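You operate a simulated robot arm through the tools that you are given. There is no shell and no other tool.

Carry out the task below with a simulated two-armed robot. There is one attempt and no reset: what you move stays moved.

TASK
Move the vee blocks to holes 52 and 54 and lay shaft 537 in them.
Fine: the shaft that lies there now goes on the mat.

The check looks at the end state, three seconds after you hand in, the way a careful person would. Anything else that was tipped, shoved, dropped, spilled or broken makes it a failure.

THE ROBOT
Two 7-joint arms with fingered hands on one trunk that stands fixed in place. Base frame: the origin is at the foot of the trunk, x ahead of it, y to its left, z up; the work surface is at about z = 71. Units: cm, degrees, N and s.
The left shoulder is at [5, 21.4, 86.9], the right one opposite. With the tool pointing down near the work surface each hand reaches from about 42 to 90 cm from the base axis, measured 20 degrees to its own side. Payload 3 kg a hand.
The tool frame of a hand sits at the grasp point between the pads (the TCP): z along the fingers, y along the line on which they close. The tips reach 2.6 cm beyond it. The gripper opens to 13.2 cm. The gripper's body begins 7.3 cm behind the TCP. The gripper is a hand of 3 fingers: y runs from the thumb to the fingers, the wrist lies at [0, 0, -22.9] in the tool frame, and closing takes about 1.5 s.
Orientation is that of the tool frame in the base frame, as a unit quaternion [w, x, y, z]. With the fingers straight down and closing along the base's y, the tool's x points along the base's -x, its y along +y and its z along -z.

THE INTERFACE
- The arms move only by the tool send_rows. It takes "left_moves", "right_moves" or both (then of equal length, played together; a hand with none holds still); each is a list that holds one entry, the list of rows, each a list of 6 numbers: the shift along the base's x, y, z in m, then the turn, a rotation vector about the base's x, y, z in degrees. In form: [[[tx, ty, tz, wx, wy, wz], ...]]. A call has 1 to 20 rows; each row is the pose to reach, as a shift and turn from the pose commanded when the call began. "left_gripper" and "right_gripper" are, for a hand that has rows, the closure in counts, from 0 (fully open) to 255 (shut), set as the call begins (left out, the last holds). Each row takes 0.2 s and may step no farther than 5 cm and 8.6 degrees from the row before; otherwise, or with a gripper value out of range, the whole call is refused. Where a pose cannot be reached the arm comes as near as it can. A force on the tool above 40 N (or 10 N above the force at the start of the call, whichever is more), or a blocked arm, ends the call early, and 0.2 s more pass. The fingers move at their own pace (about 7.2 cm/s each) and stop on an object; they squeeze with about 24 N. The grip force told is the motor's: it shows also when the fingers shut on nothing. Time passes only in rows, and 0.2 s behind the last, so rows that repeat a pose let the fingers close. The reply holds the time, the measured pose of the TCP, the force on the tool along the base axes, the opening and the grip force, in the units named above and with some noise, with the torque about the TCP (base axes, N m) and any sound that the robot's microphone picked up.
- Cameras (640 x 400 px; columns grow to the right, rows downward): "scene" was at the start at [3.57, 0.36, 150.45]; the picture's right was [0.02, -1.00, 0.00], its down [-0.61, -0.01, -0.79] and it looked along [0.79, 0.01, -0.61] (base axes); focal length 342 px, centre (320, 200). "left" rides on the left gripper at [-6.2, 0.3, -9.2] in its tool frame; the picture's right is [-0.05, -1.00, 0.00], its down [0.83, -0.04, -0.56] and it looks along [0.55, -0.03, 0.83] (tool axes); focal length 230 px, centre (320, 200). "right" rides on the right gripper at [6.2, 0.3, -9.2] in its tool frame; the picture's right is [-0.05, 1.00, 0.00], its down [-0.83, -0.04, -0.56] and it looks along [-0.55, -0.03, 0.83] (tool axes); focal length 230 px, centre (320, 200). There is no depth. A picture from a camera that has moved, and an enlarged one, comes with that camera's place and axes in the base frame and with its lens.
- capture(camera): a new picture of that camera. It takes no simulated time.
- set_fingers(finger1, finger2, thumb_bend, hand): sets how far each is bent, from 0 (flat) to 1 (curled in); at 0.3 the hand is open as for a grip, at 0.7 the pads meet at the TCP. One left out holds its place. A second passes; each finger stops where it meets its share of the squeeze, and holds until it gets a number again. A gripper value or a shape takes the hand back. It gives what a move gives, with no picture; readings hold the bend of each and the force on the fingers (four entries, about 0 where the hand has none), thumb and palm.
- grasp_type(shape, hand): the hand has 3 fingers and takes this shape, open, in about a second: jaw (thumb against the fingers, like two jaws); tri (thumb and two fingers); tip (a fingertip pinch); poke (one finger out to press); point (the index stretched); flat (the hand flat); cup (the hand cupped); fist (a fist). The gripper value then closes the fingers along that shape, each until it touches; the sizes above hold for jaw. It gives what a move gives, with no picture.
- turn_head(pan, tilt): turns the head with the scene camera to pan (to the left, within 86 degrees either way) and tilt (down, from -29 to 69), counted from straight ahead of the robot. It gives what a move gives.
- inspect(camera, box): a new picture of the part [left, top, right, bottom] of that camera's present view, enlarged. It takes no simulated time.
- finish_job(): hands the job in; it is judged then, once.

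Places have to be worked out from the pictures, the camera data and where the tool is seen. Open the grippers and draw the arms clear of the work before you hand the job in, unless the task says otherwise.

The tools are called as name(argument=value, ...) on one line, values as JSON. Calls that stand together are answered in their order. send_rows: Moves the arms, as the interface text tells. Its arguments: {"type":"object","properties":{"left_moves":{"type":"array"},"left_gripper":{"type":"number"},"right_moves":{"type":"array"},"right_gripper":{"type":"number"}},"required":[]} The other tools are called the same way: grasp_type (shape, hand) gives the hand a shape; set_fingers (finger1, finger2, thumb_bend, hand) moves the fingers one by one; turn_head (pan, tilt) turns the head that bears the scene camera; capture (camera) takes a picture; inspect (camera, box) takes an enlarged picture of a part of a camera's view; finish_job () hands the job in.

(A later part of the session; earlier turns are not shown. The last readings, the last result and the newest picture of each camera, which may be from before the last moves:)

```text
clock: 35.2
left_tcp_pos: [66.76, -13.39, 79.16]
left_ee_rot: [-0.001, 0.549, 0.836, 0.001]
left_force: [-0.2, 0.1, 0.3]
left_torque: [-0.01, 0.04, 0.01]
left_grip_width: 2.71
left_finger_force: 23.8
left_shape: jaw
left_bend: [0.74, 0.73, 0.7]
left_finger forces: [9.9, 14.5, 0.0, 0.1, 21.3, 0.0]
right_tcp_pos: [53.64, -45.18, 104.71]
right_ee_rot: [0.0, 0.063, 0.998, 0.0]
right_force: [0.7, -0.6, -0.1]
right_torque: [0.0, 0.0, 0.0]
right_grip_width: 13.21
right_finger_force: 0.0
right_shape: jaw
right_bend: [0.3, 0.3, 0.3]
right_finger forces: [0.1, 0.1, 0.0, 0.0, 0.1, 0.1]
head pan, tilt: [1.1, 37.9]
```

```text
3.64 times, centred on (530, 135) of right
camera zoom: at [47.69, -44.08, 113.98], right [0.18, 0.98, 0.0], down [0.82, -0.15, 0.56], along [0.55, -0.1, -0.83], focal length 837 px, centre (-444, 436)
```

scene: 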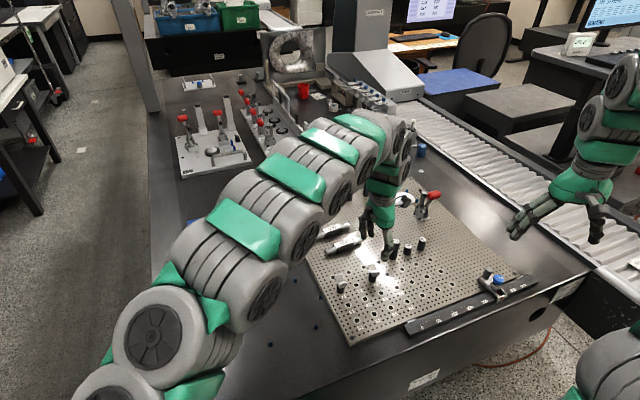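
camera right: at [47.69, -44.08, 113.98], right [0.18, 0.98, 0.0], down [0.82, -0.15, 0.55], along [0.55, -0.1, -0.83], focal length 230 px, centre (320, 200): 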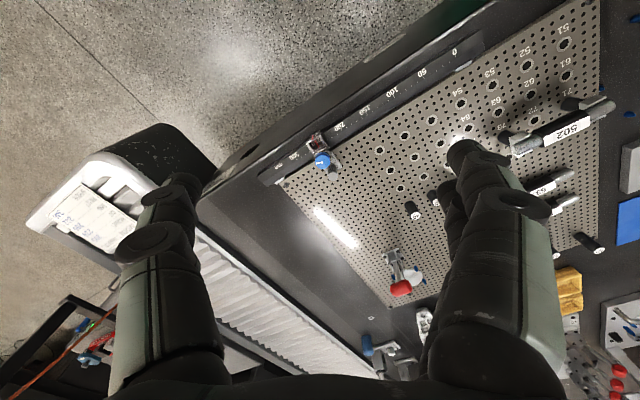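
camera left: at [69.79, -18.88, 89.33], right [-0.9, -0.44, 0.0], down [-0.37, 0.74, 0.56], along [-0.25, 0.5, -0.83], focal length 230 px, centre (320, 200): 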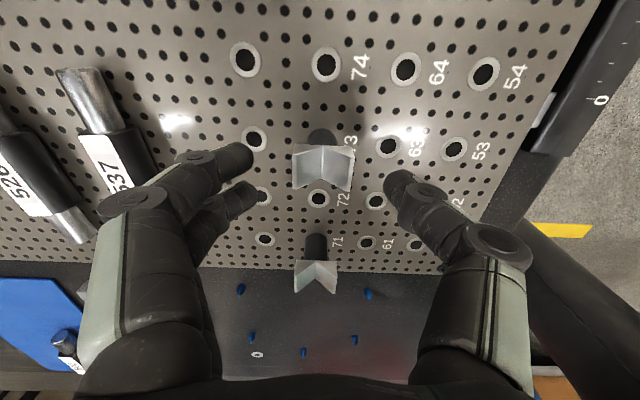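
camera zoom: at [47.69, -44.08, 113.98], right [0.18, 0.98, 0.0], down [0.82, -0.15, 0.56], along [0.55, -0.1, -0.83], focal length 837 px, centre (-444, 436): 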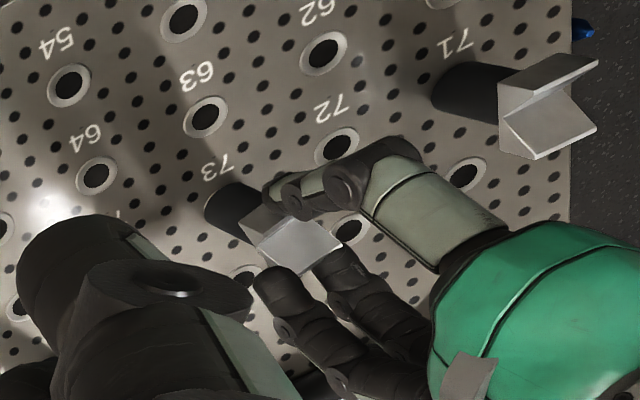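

The grip is firm (both fingers and thumb) and the block is still seated, but it kept its yaw of about +15°. I turn the hand -15° so the block turns in its hole, then I will release, turn back and grip its faces flat.

send_rows(left_moves=[[[0, 0, 0, 0, 0, -4], [0, 0, 0, 0, 0, -8], [0, 0, 0, 0, 0, -12], [0, 0, 0, 0, 0, -15.2], [0, 0, 0, 0, 0, -15.2]]])

inspect(camera="scene", box=[356, 240, 412, 290])

inspect(camera="left", box=[180, 110, 460, 285])

```text
clock: 36.4
left_tcp_pos: [66.97, -13.52, 79.15]
left_ee_rot: [-0.001, 0.655, 0.756, 0.001]
left_force: [-1.9, -0.1, -1.1]
left_torque: [0.0, 0.12, 0.02]
left_grip_width: 2.71
left_finger_force: 23.8
left_shape: jaw
left_bend: [0.74, 0.73, 0.7]
left_finger forces: [9.8, 13.9, 0.0, 0.0, 22.1, 0.0]
right_tcp_pos: [53.73, -45.13, 104.74]
right_ee_rot: [0.0, 0.063, 0.998, -0.001]
right_force: [0.3, 0.1, -0.4]
right_torque: [0.02, -0.03, 0.02]
right_grip_width: 13.19
right_finger_force: 0.0
right_shape: jaw
right_bend: [0.3, 0.3, 0.3]
right_finger forces: [0.1, 0.0, 0.0, 0.0, 0.0, 0.0]
head pan, tilt: [1.1, 37.9]
```

```text
8.00 times, centred on (384, 265) of scene
camera zoom: at [3.57, 0.36, 150.45], right [0.02, -1.0, 0.0], down [-0.61, -0.01, -0.79], along [0.79, 0.01, -0.61], focal length 2736 px, centre (-192, -320)
```

zoom: 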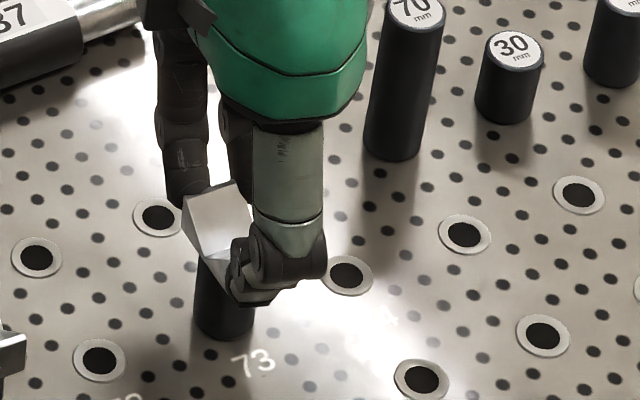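

```text
2.29 times, centred on (320, 198) of left
camera zoom: at [68.2, -19.54, 88.38], right [-0.98, -0.19, 0.0], down [-0.16, 0.82, 0.56], along [-0.11, 0.54, -0.83], focal length 526 px, centre (320, 206)
```

zoom: 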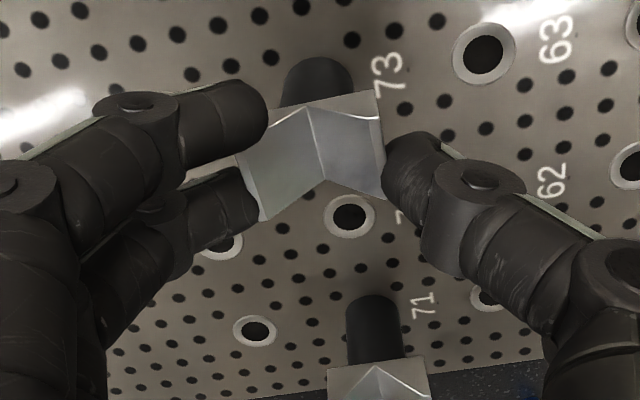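

The block is aligned with the row again. I open, turn the hand back +15.2° and grip again.

send_rows(left_moves=[[[0, 0, 0, 0, 0, 0], [0, 0, 0, 0, 0, 0], [0, 0, 0, 0, 0, 0], [-0.0004, 0.0006, 0, 0, 0, 4], [-0.0008, 0.0012, 0, 0, 0, 8], [-0.0008, 0.0012, 0, 0, 0, 12], [-0.0008, 0.0012, 0, 0, 0, 15.2], [-0.0008, 0.0012, 0, 0, 0, 15.2], [-0.0008, 0.0012, 0, 0, 0, 15.2]]], left_gripper=140)

inspect(camera="scene", box=[356, 240, 412, 290])

inspect(camera="left", box=[180, 110, 460, 285])

```text
clock: 38.4
left_tcp_pos: [66.74, -13.28, 79.08]
left_ee_rot: [0.0, 0.549, 0.836, -0.001]
left_force: [-0.7, 0.6, 0.0]
left_torque: [0.02, 0.03, -0.01]
left_grip_width: 5.88
left_finger_force: 0.1
left_shape: jaw
left_bend: [0.73, 0.73, 0.7]
left_finger forces: [0.0, 0.1, 0.1, 0.0, 0.0, 0.0]
right_tcp_pos: [53.64, -45.1, 104.78]
right_ee_rot: [0.0, 0.063, 0.998, 0.0]
right_force: [0.0, -0.1, -0.5]
right_torque: [-0.02, -0.01, 0.0]
right_grip_width: 13.19
right_finger_force: 0.0
right_shape: jaw
right_bend: [0.3, 0.3, 0.3]
right_finger forces: [0.1, 0.0, 0.0, 0.0, 0.0, 0.0]
head pan, tilt: [1.1, 37.9]
```

```text
8.00 times, centred on (384, 265) of scene
camera zoom: at [3.57, 0.36, 150.45], right [0.02, -1.0, 0.0], down [-0.61, -0.01, -0.79], along [0.79, 0.01, -0.61], focal length 2736 px, centre (-192, -320)
```

zoom: 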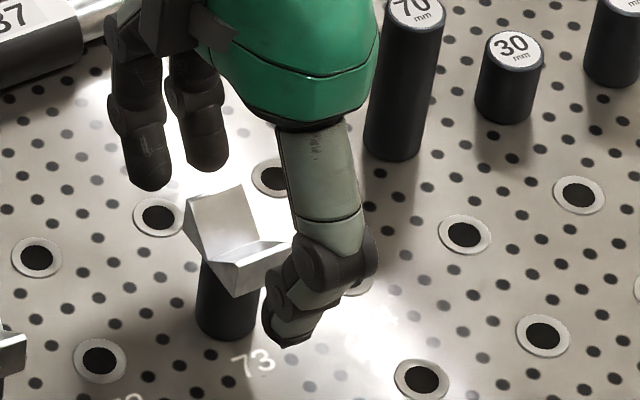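

```text
2.29 times, centred on (320, 198) of left
camera zoom: at [69.64, -18.87, 88.3], right [-0.9, -0.44, 0.0], down [-0.37, 0.74, 0.56], along [-0.25, 0.5, -0.83], focal length 526 px, centre (320, 206)
```

zoom: 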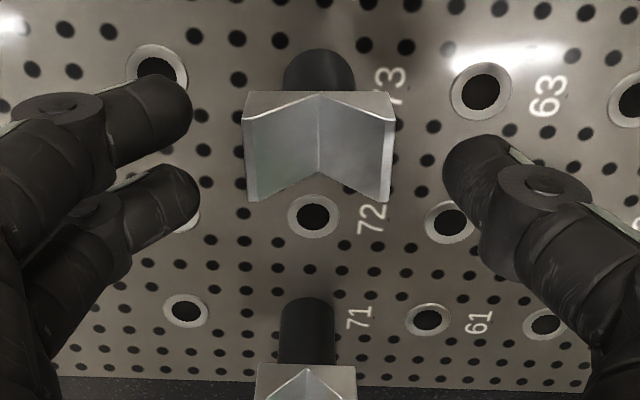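

The block is square to the hand. Small 0.1 cm correction along the row, then close.

send_rows(left_moves=[[[0.0004, -0.001, 0, 0, 0, 0], [0.0004, -0.001, 0, 0, 0, 0]]])

send_rows(left_moves=[[[0, 0, 0, 0, 0, 0], [0, 0, 0, 0, 0, 0], [0, 0, 0, 0, 0, 0], [0, 0, 0, 0, 0, 0], [0, 0, 0, 0, 0, 0], [0, 0, 0, 0, 0, 0]]], left_gripper=255)

inspect(camera="scene", box=[356, 240, 412, 290])

inspect(camera="left", box=[180, 110, 460, 285])

```text
clock: 39.0
left_tcp_pos: [66.9, -13.39, 78.99]
left_ee_rot: [0.0, 0.549, 0.836, 0.0]
left_force: [0.5, 0.6, 0.5]
left_torque: [-0.03, -0.02, 0.0]
left_grip_width: 5.88
left_finger_force: 0.1
left_shape: jaw
left_bend: [0.73, 0.73, 0.7]
left_finger forces: [0.0, 0.1, 0.1, 0.0, 0.0, 0.0]
right_tcp_pos: [53.69, -45.13, 104.75]
right_ee_rot: [0.0, 0.063, 0.998, 0.0]
right_force: [-0.1, 0.7, -0.1]
right_torque: [0.0, -0.03, 0.04]
right_grip_width: 13.2
right_finger_force: 0.0
right_shape: jaw
right_bend: [0.3, 0.3, 0.3]
right_finger forces: [0.1, 0.0, 0.0, 0.0, 0.0, 0.1]
head pan, tilt: [1.1, 37.9]
```

```text
clock: 40.4
left_tcp_pos: [66.78, -13.39, 79.08]
left_ee_rot: [0.0, 0.549, 0.836, 0.001]
left_force: [-0.6, 1.1, 0.1]
left_torque: [-0.01, -0.01, 0.0]
left_grip_width: 2.81
left_finger_force: 24.2
left_shape: jaw
left_bend: [0.73, 0.73, 0.7]
left_finger forces: [10.6, 10.6, 0.0, 0.1, 21.6, 0.0]
right_tcp_pos: [53.67, -45.17, 104.75]
right_ee_rot: [0.0, 0.062, 0.998, 0.0]
right_force: [-0.4, 0.6, 0.5]
right_torque: [0.02, 0.0, -0.02]
right_grip_width: 13.2
right_finger_force: 0.1
right_shape: jaw
right_bend: [0.3, 0.3, 0.3]
right_finger forces: [0.0, 0.1, 0.0, 0.1, 0.1, 0.1]
head pan, tilt: [1.1, 37.9]
```

```text
8.00 times, centred on (384, 265) of scene
camera zoom: at [3.57, 0.36, 150.45], right [0.02, -1.0, 0.0], down [-0.61, -0.01, -0.79], along [0.79, 0.01, -0.61], focal length 2736 px, centre (-192, -320)
```

zoom: 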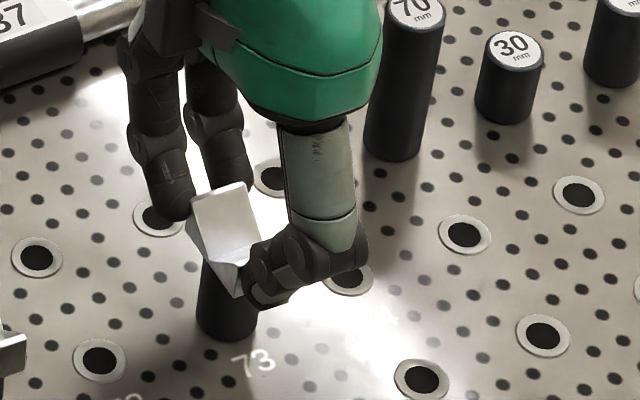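

```text
2.29 times, centred on (320, 198) of left
camera zoom: at [69.68, -18.99, 88.3], right [-0.9, -0.44, 0.0], down [-0.37, 0.74, 0.56], along [-0.25, 0.5, -0.83], focal length 526 px, centre (320, 206)
```

zoom: 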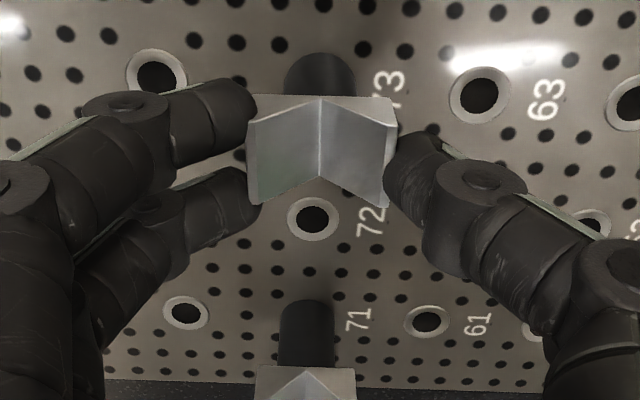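

A flat, even grip (10.6/10.6/21.6 N). This view is my reference for placement. I lift straight up 4 cm and check the spigot.

send_rows(left_moves=[[[0, 0, 0.004, 0, 0, 0], [0, 0, 0.01, 0, 0, 0], [0, 0, 0.02, 0, 0, 0], [0, 0, 0.03, 0, 0, 0], [0, 0, 0.04, 0, 0, 0], [0, 0, 0.04, 0, 0, 0]]])

inspect(camera="scene", box=[350, 230, 420, 290])

inspect(camera="right", box=[460, 80, 600, 190])

inspect(camera="left", box=[180, 110, 460, 285])

```text
clock: 41.8
left_tcp_pos: [66.83, -13.42, 83.04]
left_ee_rot: [0.001, 0.549, 0.836, 0.0]
left_force: [0.1, 0.1, -2.2]
left_torque: [0.04, 0.02, -0.01]
left_grip_width: 2.86
left_finger_force: 24.5
left_shape: jaw
left_bend: [0.73, 0.73, 0.7]
left_finger forces: [10.6, 10.6, 0.0, 0.0, 21.6, 0.0]
right_tcp_pos: [53.69, -45.02, 104.77]
right_ee_rot: [0.0, 0.064, 0.998, 0.0]
right_force: [0.0, 0.5, -0.3]
right_torque: [0.01, 0.01, 0.02]
right_grip_width: 13.17
right_finger_force: 0.1
right_shape: jaw
right_bend: [0.3, 0.3, 0.3]
right_finger forces: [0.1, 0.1, 0.0, 0.0, 0.1, 0.0]
head pan, tilt: [1.1, 37.9]
```

```text
6.67 times, centred on (385, 260) of scene
camera zoom: at [3.57, 0.36, 150.45], right [0.02, -1.0, 0.0], down [-0.61, -0.01, -0.79], along [0.79, 0.01, -0.61], focal length 2280 px, centre (-113, -200)
```

zoom: 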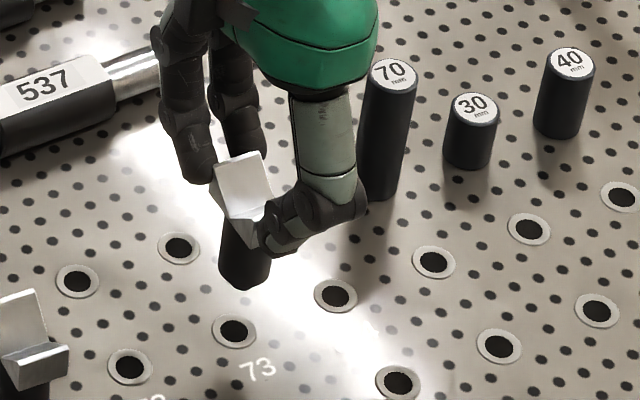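

```text
3.64 times, centred on (530, 135) of right
camera zoom: at [47.68, -44.07, 113.98], right [0.18, 0.98, 0.0], down [0.82, -0.15, 0.55], along [0.55, -0.1, -0.83], focal length 837 px, centre (-444, 436)
```

zoom: 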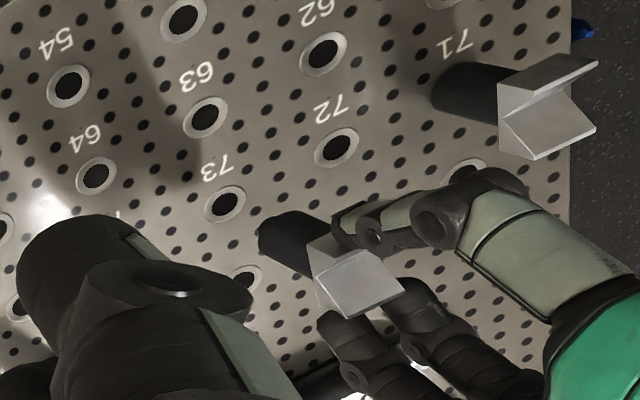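

```text
2.29 times, centred on (320, 198) of left
camera zoom: at [69.69, -18.97, 92.36], right [-0.9, -0.44, 0.0], down [-0.37, 0.74, 0.56], along [-0.25, 0.5, -0.83], focal length 526 px, centre (320, 206)
```

zoom: 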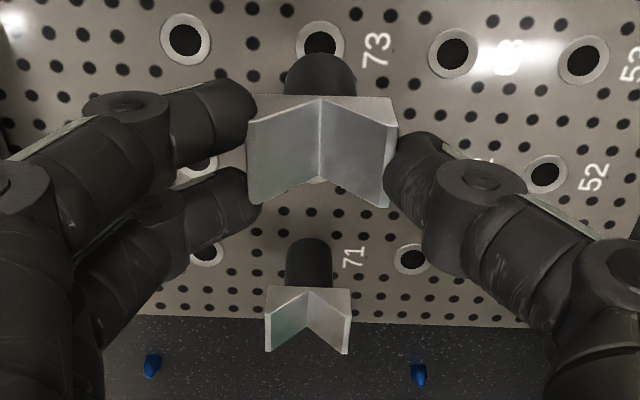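

Clear of hole 73. I carry it by the lattice vector (-7.19, -8.57) cm to over hole 54.

send_rows(left_moves=[[[-0.012, -0.0143, 0, 0, 0, 0], [-0.03, -0.0357, 0, 0, 0, 0], [-0.05, -0.0596, 0, 0, 0, 0], [-0.065, -0.0775, 0, 0, 0, 0], [-0.0719, -0.0857, 0, 0, 0, 0], [-0.0719, -0.0857, 0, 0, 0, 0], [-0.0719, -0.0857, 0, 0, 0, 0]]])

inspect(camera="scene", box=[360, 255, 430, 315])

inspect(camera="left", box=[180, 110, 460, 285])

capture(camera="right")

```text
clock: 43.4
left_tcp_pos: [59.74, -21.96, 82.94]
left_ee_rot: [0.0, 0.549, 0.836, -0.001]
left_force: [0.3, -0.7, -1.8]
left_torque: [-0.03, -0.03, 0.0]
left_grip_width: 2.84
left_finger_force: 24.0
left_shape: jaw
left_bend: [0.73, 0.73, 0.7]
left_finger forces: [10.5, 10.5, 0.0, 0.0, 21.6, 0.0]
right_tcp_pos: [53.65, -45.13, 104.73]
right_ee_rot: [0.0, 0.063, 0.998, 0.0]
right_force: [-1.6, -0.1, 0.1]
right_torque: [-0.01, 0.01, -0.01]
right_grip_width: 13.2
right_finger_force: 0.1
right_shape: jaw
right_bend: [0.3, 0.3, 0.3]
right_finger forces: [0.0, 0.1, 0.0, 0.1, 0.0, 0.1]
head pan, tilt: [1.1, 37.9]
```

```text
6.67 times, centred on (395, 285) of scene
camera zoom: at [3.57, 0.36, 150.45], right [0.02, -1.0, 0.0], down [-0.61, -0.01, -0.79], along [0.79, 0.01, -0.61], focal length 2280 px, centre (-180, -367)
```

zoom: 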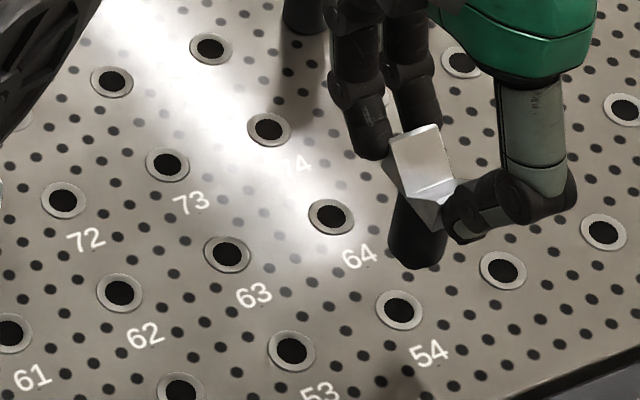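

```text
2.29 times, centred on (320, 198) of left
camera zoom: at [62.59, -27.53, 92.3], right [-0.9, -0.44, 0.0], down [-0.37, 0.74, 0.56], along [-0.25, 0.5, -0.83], focal length 526 px, centre (320, 206)
```

zoom: 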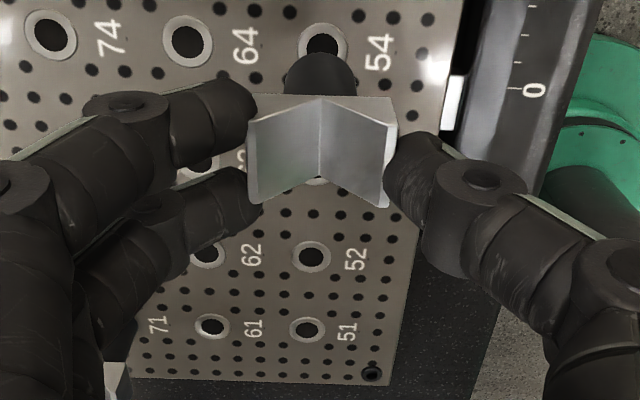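

```text
taken
camera right: at [47.69, -44.08, 113.98], right [0.18, 0.98, 0.0], down [0.82, -0.15, 0.56], along [0.55, -0.1, -0.83], focal length 230 px, centre (320, 200)
```

right: 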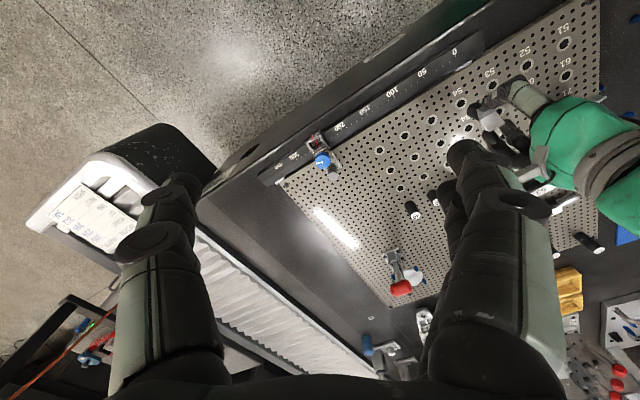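

Comparing with the view over 73, the rings sit about 2-3 px off, and the readings agree: the hand is about 0.1 cm too far in +x. I correct by (-0.11, +0.03) cm, lower 2.2 cm, and compare closely.

send_rows(left_moves=[[[-0.0011, 0.0003, 0, 0, 0, 0], [-0.0011, 0.0003, -0.01, 0, 0, 0], [-0.0011, 0.0003, -0.022, 0, 0, 0], [-0.0011, 0.0003, -0.022, 0, 0, 0], [-0.0011, 0.0003, -0.022, 0, 0, 0]]])

inspect(camera="scene", box=[390, 270, 422, 290])

inspect(camera="left", box=[180, 110, 460, 285])

inspect(camera="right", box=[440, 70, 540, 140])

```text
clock: 44.6
left_tcp_pos: [59.43, -21.88, 80.81]
left_ee_rot: [0.0, 0.549, 0.836, 0.0]
left_force: [-0.5, -0.6, -1.0]
left_torque: [0.04, -0.02, -0.01]
left_grip_width: 2.84
left_finger_force: 24.0
left_shape: jaw
left_bend: [0.73, 0.73, 0.7]
left_finger forces: [10.6, 10.6, 0.0, 0.0, 21.6, 0.0]
right_tcp_pos: [53.66, -45.08, 104.75]
right_ee_rot: [0.001, 0.063, 0.998, 0.0]
right_force: [0.2, 0.3, 0.9]
right_torque: [-0.04, 0.01, -0.01]
right_grip_width: 13.2
right_finger_force: 0.1
right_shape: jaw
right_bend: [0.3, 0.3, 0.3]
right_finger forces: [0.0, 0.0, 0.0, 0.0, 0.0, 0.0]
head pan, tilt: [1.1, 37.9]
```

```text
16.00 times, centred on (406, 280) of scene
camera zoom: at [3.57, 0.36, 150.45], right [0.02, -1.0, 0.0], down [-0.61, -0.01, -0.79], along [0.79, 0.01, -0.61], focal length 5473 px, centre (-1056, -1080)
```

zoom: 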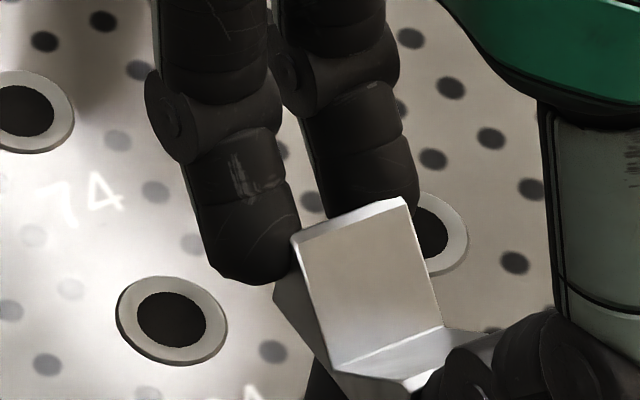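

```text
2.29 times, centred on (320, 198) of left
camera zoom: at [62.37, -27.53, 90.09], right [-0.9, -0.44, 0.0], down [-0.37, 0.74, 0.56], along [-0.25, 0.5, -0.83], focal length 526 px, centre (320, 206)
```

zoom: 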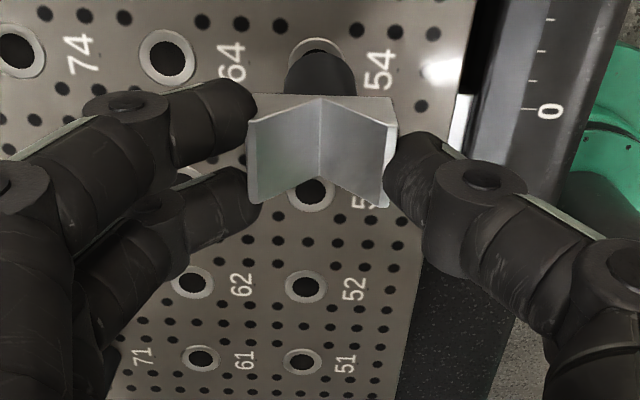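

```text
5.71 times, centred on (490, 105) of right
camera zoom: at [47.69, -44.08, 113.98], right [0.18, 0.98, 0.0], down [0.82, -0.15, 0.56], along [0.55, -0.1, -0.83], focal length 1315 px, centre (-651, 743)
```

zoom: 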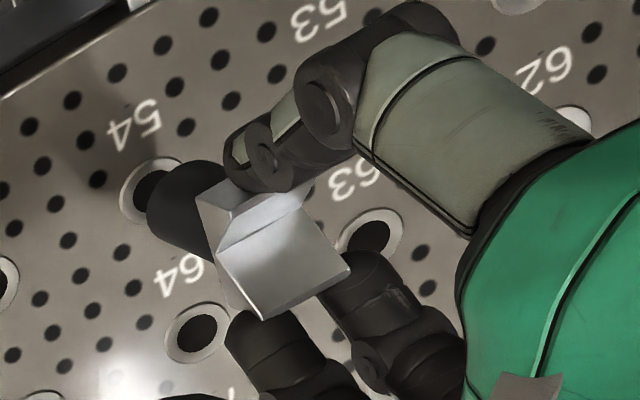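

Readings and image agree: the hand is now 0.15 cm too far toward the robot (target reading about (59.63, -21.97)). I correct by (+0.20, -0.09) and check.

send_rows(left_moves=[[[0.001, -0.0005, 0, 0, 0, 0], [0.002, -0.0009, 0, 0, 0, 0], [0.002, -0.0009, 0, 0, 0, 0], [0.002, -0.0009, 0, 0, 0, 0]]])

inspect(camera="left", box=[180, 110, 460, 285])

inspect(camera="scene", box=[376, 270, 432, 305])

```text
clock: 45.6
left_tcp_pos: [59.76, -22.02, 80.93]
left_ee_rot: [0.0, 0.549, 0.836, 0.0]
left_force: [0.0, 0.1, -1.6]
left_torque: [-0.01, -0.02, 0.03]
left_grip_width: 2.85
left_finger_force: 24.0
left_shape: jaw
left_bend: [0.73, 0.73, 0.7]
left_finger forces: [10.6, 10.5, 0.1, 0.0, 21.6, 0.1]
right_tcp_pos: [53.77, -45.09, 104.67]
right_ee_rot: [-0.001, 0.063, 0.998, -0.001]
right_force: [0.8, -0.5, 0.0]
right_torque: [-0.01, 0.0, 0.01]
right_grip_width: 13.19
right_finger_force: 0.1
right_shape: jaw
right_bend: [0.3, 0.3, 0.3]
right_finger forces: [0.0, 0.0, 0.1, 0.0, 0.1, 0.0]
head pan, tilt: [1.1, 37.9]
```

```text
2.29 times, centred on (320, 198) of left
camera zoom: at [62.59, -27.61, 90.13], right [-0.9, -0.44, 0.0], down [-0.37, 0.74, 0.56], along [-0.25, 0.5, -0.83], focal length 526 px, centre (320, 206)
```

zoom: 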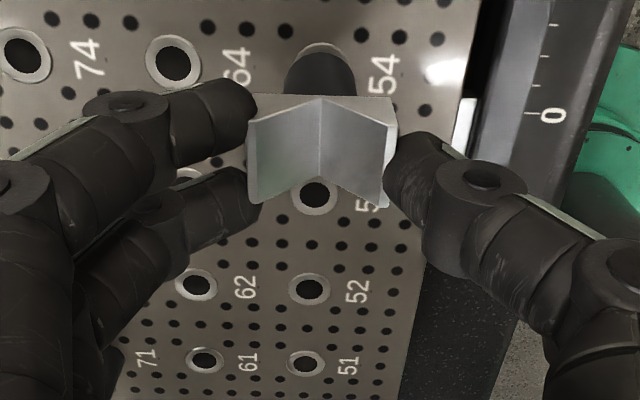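

```text
11.43 times, centred on (404, 288) of scene
camera zoom: at [3.57, 0.36, 150.45], right [0.02, -1.0, 0.0], down [-0.61, -0.01, -0.79], along [0.79, 0.01, -0.61], focal length 3909 px, centre (-640, -800)
```

zoom: 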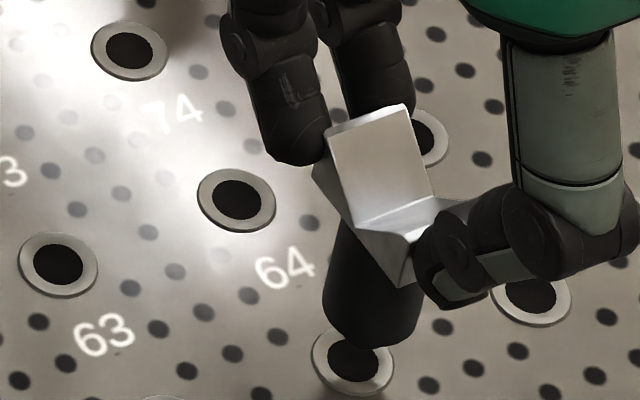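

Reading suggests about +0.1 cm in x still; I take two repeat readings while holding to average out noise.

send_rows(left_moves=[[[0, 0, 0, 0, 0, 0]]])

send_rows(left_moves=[[[0, 0, 0, 0, 0, 0]]])

send_rows(left_moves=[[[0, 0, 0, 0, 0, 0]]])

```text
clock: 46.0
left_tcp_pos: [59.71, -22.0, 80.87]
left_ee_rot: [0.0, 0.549, 0.836, 0.0]
left_force: [0.7, -0.6, -0.8]
left_torque: [-0.02, -0.01, 0.0]
left_grip_width: 2.83
left_finger_force: 23.8
left_shape: jaw
left_bend: [0.73, 0.73, 0.7]
left_finger forces: [10.6, 10.7, 0.0, 0.0, 21.6, 0.0]
right_tcp_pos: [53.7, -45.12, 104.8]
right_ee_rot: [0.0, 0.063, 0.998, 0.0]
right_force: [0.2, -1.1, -0.2]
right_torque: [0.0, 0.0, 0.0]
right_grip_width: 13.21
right_finger_force: 0.1
right_shape: jaw
right_bend: [0.3, 0.3, 0.3]
right_finger forces: [0.0, 0.0, 0.0, 0.1, 0.0, 0.1]
head pan, tilt: [1.1, 37.9]
```

```text
clock: 46.4
left_tcp_pos: [59.75, -22.1, 80.85]
left_ee_rot: [0.0, 0.549, 0.836, -0.001]
left_force: [0.2, 0.3, -1.0]
left_torque: [0.03, -0.01, 0.02]
left_grip_width: 2.81
left_finger_force: 24.3
left_shape: jaw
left_bend: [0.73, 0.73, 0.7]
left_finger forces: [10.6, 10.6, 0.1, 0.0, 21.5, 0.0]
right_tcp_pos: [53.68, -45.12, 104.73]
right_ee_rot: [0.001, 0.063, 0.998, 0.0]
right_force: [-0.6, -0.7, -1.2]
right_torque: [0.01, 0.03, 0.0]
right_grip_width: 13.21
right_finger_force: 0.1
right_shape: jaw
right_bend: [0.3, 0.3, 0.3]
right_finger forces: [0.0, 0.0, 0.0, 0.0, 0.0, 0.1]
head pan, tilt: [1.1, 37.9]
```

```text
clock: 46.8
left_tcp_pos: [59.74, -22.01, 80.77]
left_ee_rot: [0.0, 0.549, 0.836, 0.0]
left_force: [0.1, 0.0, -0.9]
left_torque: [0.02, 0.01, -0.01]
left_grip_width: 2.83
left_finger_force: 24.3
left_shape: jaw
left_bend: [0.73, 0.73, 0.7]
left_finger forces: [10.6, 10.5, 0.0, 0.0, 21.5, 0.1]
right_tcp_pos: [53.69, -45.17, 104.73]
right_ee_rot: [0.0, 0.063, 0.998, 0.0]
right_force: [0.1, -0.2, 0.2]
right_torque: [-0.01, 0.0, -0.01]
right_grip_width: 13.17
right_finger_force: 0.1
right_shape: jaw
right_bend: [0.3, 0.3, 0.3]
right_finger forces: [0.0, 0.1, 0.0, 0.0, 0.0, 0.0]
head pan, tilt: [1.1, 37.9]
```

Mean is (59.74, -22.03), i.e. about (+0.11, -0.06) off. I correct and re-read.

send_rows(left_moves=[[[-0.0011, 0.0006, 0, 0, 0, 0], [-0.0011, 0.0006, 0, 0, 0, 0]]])

send_rows(left_moves=[[[0, 0, 0, 0, 0, 0]]])

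send_rows(left_moves=[[[0, 0, 0, 0, 0, 0]]])

inspect(camera="left", box=[180, 110, 460, 285])

```text
clock: 47.4
left_tcp_pos: [59.55, -21.94, 80.74]
left_ee_rot: [-0.001, 0.549, 0.836, 0.0]
left_force: [-0.2, 0.5, -2.0]
left_torque: [0.02, 0.0, -0.03]
left_grip_width: 2.83
left_finger_force: 24.3
left_shape: jaw
left_bend: [0.73, 0.73, 0.7]
left_finger forces: [10.6, 10.5, 0.1, 0.0, 21.5, 0.1]
right_tcp_pos: [53.66, -45.23, 104.64]
right_ee_rot: [-0.001, 0.062, 0.998, -0.001]
right_force: [0.4, 0.7, 0.3]
right_torque: [-0.01, 0.02, 0.04]
right_grip_width: 13.2
right_finger_force: 0.2
right_shape: jaw
right_bend: [0.3, 0.3, 0.3]
right_finger forces: [0.0, 0.0, 0.1, 0.0, 0.0, 0.0]
head pan, tilt: [1.1, 37.9]
```

```text
clock: 47.8
left_tcp_pos: [59.68, -22.01, 80.88]
left_ee_rot: [0.0, 0.549, 0.836, -0.001]
left_force: [0.1, -0.6, -2.1]
left_torque: [-0.02, -0.01, -0.02]
left_grip_width: 2.85
left_finger_force: 24.4
left_shape: jaw
left_bend: [0.73, 0.73, 0.7]
left_finger forces: [10.6, 10.6, 0.0, 0.0, 21.5, 0.0]
right_tcp_pos: [53.66, -45.03, 104.63]
right_ee_rot: [0.0, 0.063, 0.998, 0.0]
right_force: [0.7, -0.3, 0.3]
right_torque: [0.0, 0.01, 0.01]
right_grip_width: 13.19
right_finger_force: 0.0
right_shape: jaw
right_bend: [0.3, 0.3, 0.3]
right_finger forces: [0.0, 0.1, 0.1, 0.1, 0.1, 0.1]
head pan, tilt: [1.1, 37.9]
```

```text
clock: 48.2
left_tcp_pos: [59.69, -21.94, 80.8]
left_ee_rot: [0.0, 0.549, 0.836, 0.001]
left_force: [0.6, 0.2, -1.6]
left_torque: [0.01, 0.02, 0.01]
left_grip_width: 2.83
left_finger_force: 24.3
left_shape: jaw
left_bend: [0.73, 0.73, 0.7]
left_finger forces: [10.6, 10.6, 0.0, 0.1, 21.5, 0.0]
right_tcp_pos: [53.65, -45.21, 104.77]
right_ee_rot: [-0.001, 0.063, 0.998, 0.001]
right_force: [-0.9, 0.2, 0.7]
right_torque: [-0.02, -0.03, 0.01]
right_grip_width: 13.2
right_finger_force: 0.0
right_shape: jaw
right_bend: [0.3, 0.3, 0.3]
right_finger forces: [0.0, 0.0, 0.0, 0.1, 0.0, 0.0]
head pan, tilt: [1.1, 37.9]
```

```text
2.29 times, centred on (320, 198) of left
camera zoom: at [62.46, -27.57, 90.11], right [-0.9, -0.44, 0.0], down [-0.37, 0.74, 0.56], along [-0.25, 0.5, -0.83], focal length 526 px, centre (320, 206)
```

zoom: 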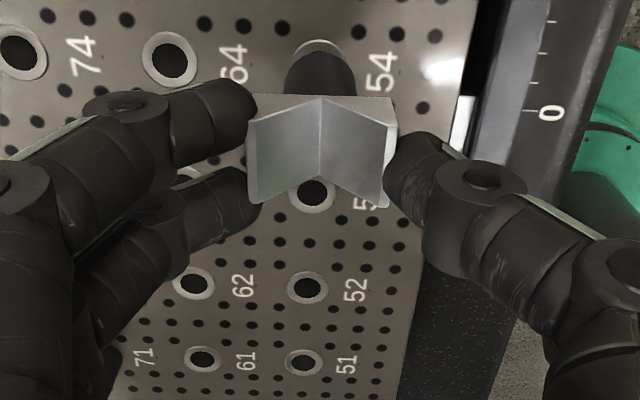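

The reported camera position is nearly noise-free, so I use it: camera should be at (62.50, -27.55) and is at (62.46, -27.57). I correct and start lowering gently.

send_rows(left_moves=[[[0.0004, 0.0002, 0, 0, 0, 0], [0.0004, 0.0002, -0.002, 0, 0, 0], [0.0004, 0.0002, -0.004, 0, 0, 0], [0.0004, 0.0002, -0.006, 0, 0, 0]]])

inspect(camera="left", box=[180, 110, 460, 285])

inspect(camera="scene", box=[390, 280, 422, 305])

```text
clock: 49.2
left_tcp_pos: [59.6, -21.86, 80.24]
left_ee_rot: [-0.001, 0.549, 0.836, 0.0]
left_force: [-0.8, -1.0, -2.2]
left_torque: [-0.02, 0.0, -0.01]
left_grip_width: 2.8
left_finger_force: 23.9
left_shape: jaw
left_bend: [0.73, 0.73, 0.7]
left_finger forces: [10.6, 10.6, 0.1, 0.0, 21.5, 0.1]
right_tcp_pos: [53.71, -45.17, 104.7]
right_ee_rot: [0.0, 0.063, 0.998, 0.0]
right_force: [0.3, -0.7, -0.6]
right_torque: [-0.01, -0.01, 0.02]
right_grip_width: 13.21
right_finger_force: 0.1
right_shape: jaw
right_bend: [0.3, 0.3, 0.3]
right_finger forces: [0.1, 0.0, 0.1, 0.0, 0.1, 0.1]
head pan, tilt: [1.1, 37.9]
```

```text
2.29 times, centred on (320, 198) of left
camera zoom: at [62.45, -27.46, 89.57], right [-0.9, -0.44, 0.0], down [-0.37, 0.74, 0.56], along [-0.25, 0.5, -0.83], focal length 526 px, centre (320, 206)
```

zoom: 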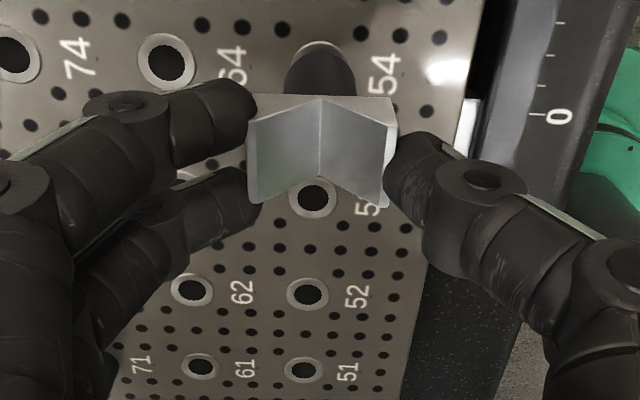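

```text
16.00 times, centred on (406, 292) of scene
camera zoom: at [3.57, 0.36, 150.45], right [0.02, -1.0, 0.0], down [-0.61, -0.01, -0.79], along [0.79, 0.01, -0.61], focal length 5473 px, centre (-1056, -1280)
```

zoom: 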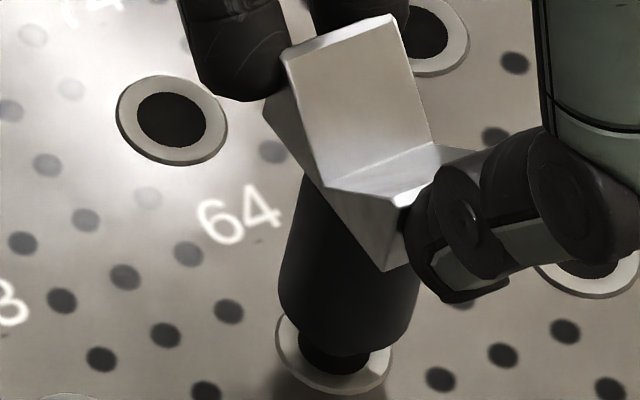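

Camera pose says (-0.05, +0.09) from the nominal; cross-checking image shifts puts the best target near (62.485, -27.51). I nudge (+0.035, -0.05) and go on down.

send_rows(left_moves=[[[0.0004, -0.0005, 0, 0, 0, 0], [0.0004, -0.0005, -0.001, 0, 0, 0], [0.0004, -0.0005, -0.002, 0, 0, 0], [0.0004, -0.0005, -0.003, 0, 0, 0]]])

inspect(camera="left", box=[240, 110, 400, 210])

inspect(camera="scene", box=[390, 280, 422, 305])

```text
clock: 50.2
left_tcp_pos: [59.61, -22.11, 79.92]
left_ee_rot: [0.0, 0.549, 0.836, 0.0]
left_force: [0.4, -0.7, -1.4]
left_torque: [-0.01, 0.02, 0.01]
left_grip_width: 2.83
left_finger_force: 23.3
left_shape: jaw
left_bend: [0.73, 0.73, 0.7]
left_finger forces: [10.6, 10.6, 0.0, 0.0, 21.5, 0.1]
right_tcp_pos: [53.74, -45.22, 104.77]
right_ee_rot: [0.0, 0.064, 0.998, 0.0]
right_force: [-0.5, 0.5, 1.1]
right_torque: [0.01, -0.02, -0.04]
right_grip_width: 13.15
right_finger_force: 0.2
right_shape: jaw
right_bend: [0.3, 0.3, 0.3]
right_finger forces: [0.1, 0.1, 0.1, 0.0, 0.1, 0.0]
head pan, tilt: [1.1, 37.9]
```

```text
4.00 times, centred on (320, 160) of left
camera zoom: at [62.51, -27.62, 89.27], right [-0.9, -0.44, 0.0], down [-0.37, 0.74, 0.56], along [-0.25, 0.5, -0.83], focal length 920 px, centre (320, 360)
```

zoom: 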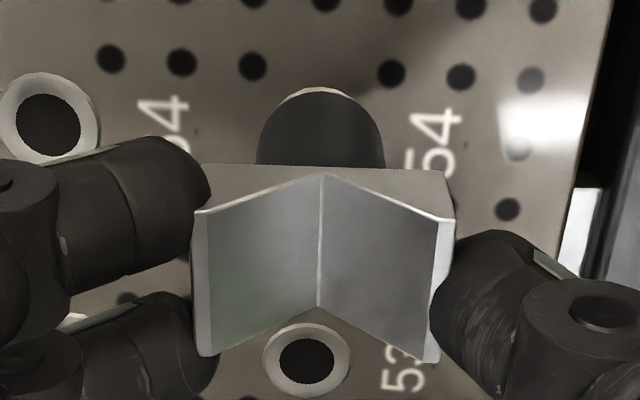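

```text
16.00 times, centred on (406, 292) of scene
camera zoom: at [3.57, 0.36, 150.45], right [0.02, -1.0, 0.0], down [-0.61, -0.01, -0.79], along [0.79, 0.01, -0.61], focal length 5473 px, centre (-1056, -1280)
```

zoom: 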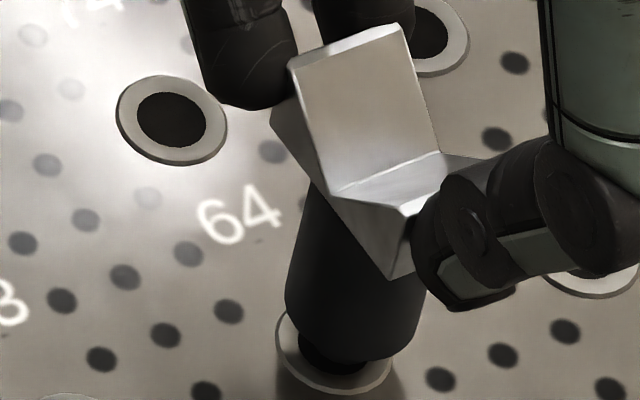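

Scatter of about 0.1 cm per move is real. By both views the hand should go about (-0.03, +0.12). I correct and go down a bit more.

send_rows(left_moves=[[[-0.0003, 0.0011, 0, 0, 0, 0], [-0.0003, 0.0011, -0.001, 0, 0, 0], [-0.0003, 0.0011, -0.001, 0, 0, 0], [-0.0003, 0.0011, -0.001, 0, 0, 0]]])

inspect(camera="left", box=[240, 110, 400, 210])

inspect(camera="scene", box=[390, 280, 422, 305])

inspect(camera="right", box=[450, 80, 510, 120])

```text
clock: 51.2
left_tcp_pos: [59.64, -21.97, 79.83]
left_ee_rot: [0.0, 0.549, 0.836, 0.0]
left_force: [0.5, -0.3, -1.5]
left_torque: [0.03, -0.02, 0.01]
left_grip_width: 2.83
left_finger_force: 23.6
left_shape: jaw
left_bend: [0.73, 0.73, 0.7]
left_finger forces: [10.6, 10.6, 0.1, 0.0, 21.4, 0.0]
right_tcp_pos: [53.74, -45.02, 104.65]
right_ee_rot: [0.0, 0.063, 0.998, 0.0]
right_force: [0.7, -0.2, -0.4]
right_torque: [0.0, 0.02, 0.0]
right_grip_width: 13.18
right_finger_force: 0.1
right_shape: jaw
right_bend: [0.3, 0.3, 0.3]
right_finger forces: [0.0, 0.1, 0.0, 0.1, 0.1, 0.0]
head pan, tilt: [1.1, 37.9]
```

```text
4.00 times, centred on (320, 160) of left
camera zoom: at [62.48, -27.5, 89.1], right [-0.9, -0.44, 0.0], down [-0.37, 0.74, 0.56], along [-0.25, 0.5, -0.83], focal length 920 px, centre (320, 360)
```

zoom: 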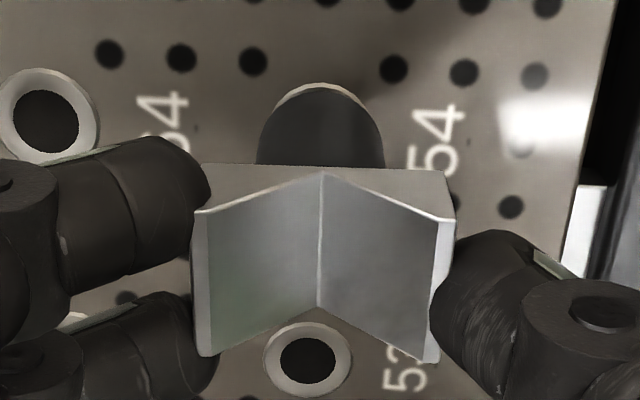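

```text
16.00 times, centred on (406, 292) of scene
camera zoom: at [3.57, 0.36, 150.45], right [0.02, -1.0, 0.0], down [-0.61, -0.01, -0.79], along [0.79, 0.01, -0.61], focal length 5473 px, centre (-1056, -1280)
```

zoom: 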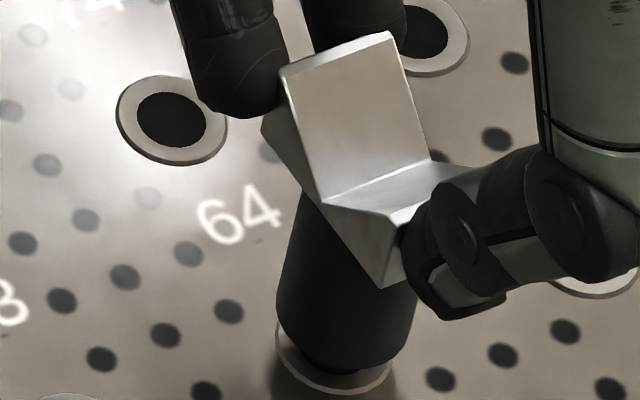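

```text
10.00 times, centred on (480, 100) of right
camera zoom: at [47.69, -44.08, 113.98], right [0.18, 0.98, 0.0], down [0.82, -0.15, 0.56], along [0.55, -0.1, -0.83], focal length 2301 px, centre (-1280, 1200)
```

zoom: 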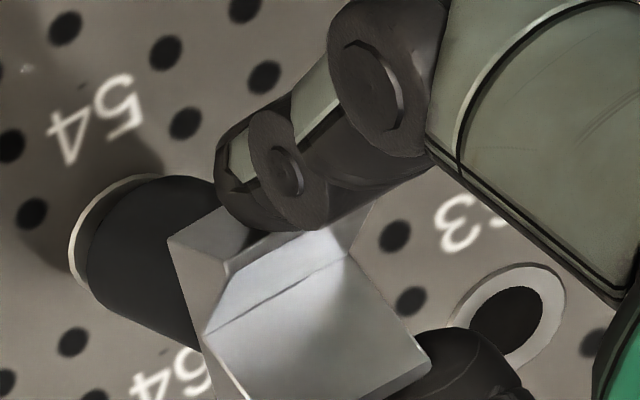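

Camera is at (62.48, -27.50) and both views agree within about 0.05 cm. I lower 3 mm more, watching the force.

send_rows(left_moves=[[[0, 0, -0.001, 0, 0, 0], [0, 0, -0.002, 0, 0, 0], [0, 0, -0.003, 0, 0, 0]]])

inspect(camera="left", box=[240, 110, 400, 210])

inspect(camera="scene", box=[390, 280, 422, 305])

```text
clock: 52.0
left_tcp_pos: [59.65, -21.91, 79.53]
left_ee_rot: [0.0, 0.549, 0.836, 0.001]
left_force: [-0.5, 0.3, -0.7]
left_torque: [-0.03, -0.01, -0.03]
left_grip_width: 2.8
left_finger_force: 24.1
left_shape: jaw
left_bend: [0.73, 0.73, 0.7]
left_finger forces: [10.4, 10.5, 0.0, 0.1, 21.8, 0.0]
right_tcp_pos: [53.71, -45.2, 104.7]
right_ee_rot: [0.0, 0.062, 0.998, 0.0]
right_force: [0.1, -0.4, -0.4]
right_torque: [-0.01, 0.02, -0.01]
right_grip_width: 13.19
right_finger_force: 0.1
right_shape: jaw
right_bend: [0.3, 0.3, 0.3]
right_finger forces: [0.0, 0.0, 0.0, 0.1, 0.0, 0.0]
head pan, tilt: [1.1, 37.9]
```

```text
4.00 times, centred on (320, 160) of left
camera zoom: at [62.55, -27.45, 88.81], right [-0.9, -0.44, 0.0], down [-0.37, 0.74, 0.56], along [-0.25, 0.5, -0.83], focal length 920 px, centre (320, 360)
```

zoom: 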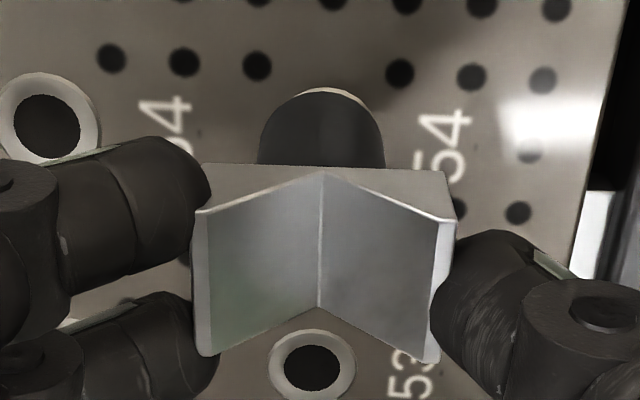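

```text
16.00 times, centred on (406, 292) of scene
camera zoom: at [3.57, 0.36, 150.45], right [0.02, -1.0, 0.0], down [-0.61, -0.01, -0.79], along [0.79, 0.01, -0.61], focal length 5473 px, centre (-1056, -1280)
```

zoom: 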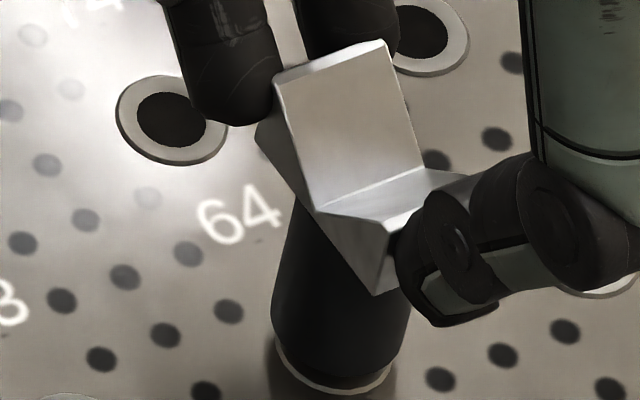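

No hard contact at 0.4 cm above seat; the arm drifted (+0.07, +0.05). I correct that and lower 2 mm further.

send_rows(left_moves=[[[-0.0007, -0.0004, 0, 0, 0, 0], [-0.0007, -0.0004, -0.001, 0, 0, 0], [-0.0007, -0.0004, -0.002, 0, 0, 0]]])

inspect(camera="left", box=[240, 110, 400, 210])

inspect(camera="scene", box=[390, 280, 422, 305])

```text
clock: 52.8
left_tcp_pos: [59.58, -21.99, 79.29]
left_ee_rot: [0.0, 0.548, 0.836, 0.0]
left_force: [0.8, -0.7, -1.9]
left_torque: [0.0, -0.02, 0.01]
left_grip_width: 2.85
left_finger_force: 23.7
left_shape: jaw
left_bend: [0.73, 0.73, 0.7]
left_finger forces: [10.6, 10.6, 0.0, 0.0, 21.6, 0.0]
right_tcp_pos: [53.76, -45.15, 104.75]
right_ee_rot: [0.001, 0.063, 0.998, 0.0]
right_force: [0.1, -0.2, -0.2]
right_torque: [-0.02, 0.02, -0.01]
right_grip_width: 13.2
right_finger_force: 0.1
right_shape: jaw
right_bend: [0.3, 0.3, 0.3]
right_finger forces: [0.0, 0.0, 0.0, 0.0, 0.0, 0.0]
head pan, tilt: [1.1, 37.9]
```

```text
4.00 times, centred on (320, 160) of left
camera zoom: at [62.44, -27.5, 88.57], right [-0.9, -0.44, 0.0], down [-0.37, 0.74, 0.56], along [-0.25, 0.5, -0.83], focal length 920 px, centre (320, 360)
```

zoom: 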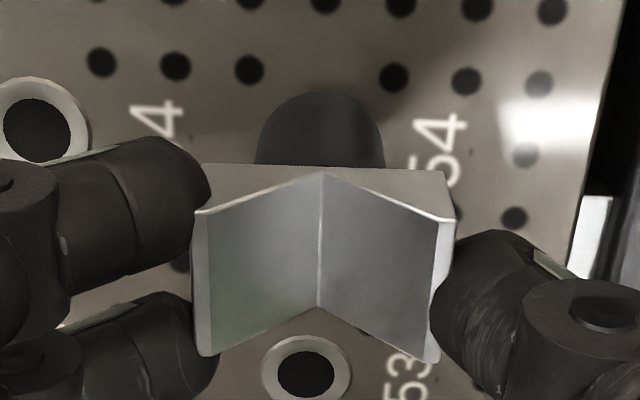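

```text
16.00 times, centred on (406, 292) of scene
camera zoom: at [3.57, 0.36, 150.45], right [0.02, -1.0, 0.0], down [-0.61, -0.01, -0.79], along [0.79, 0.01, -0.61], focal length 5473 px, centre (-1056, -1280)
```

zoom: 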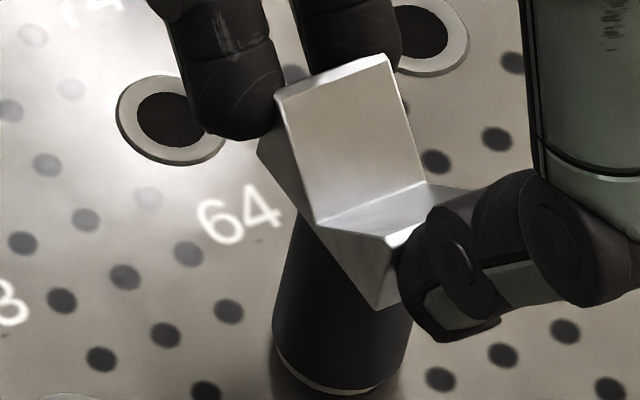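

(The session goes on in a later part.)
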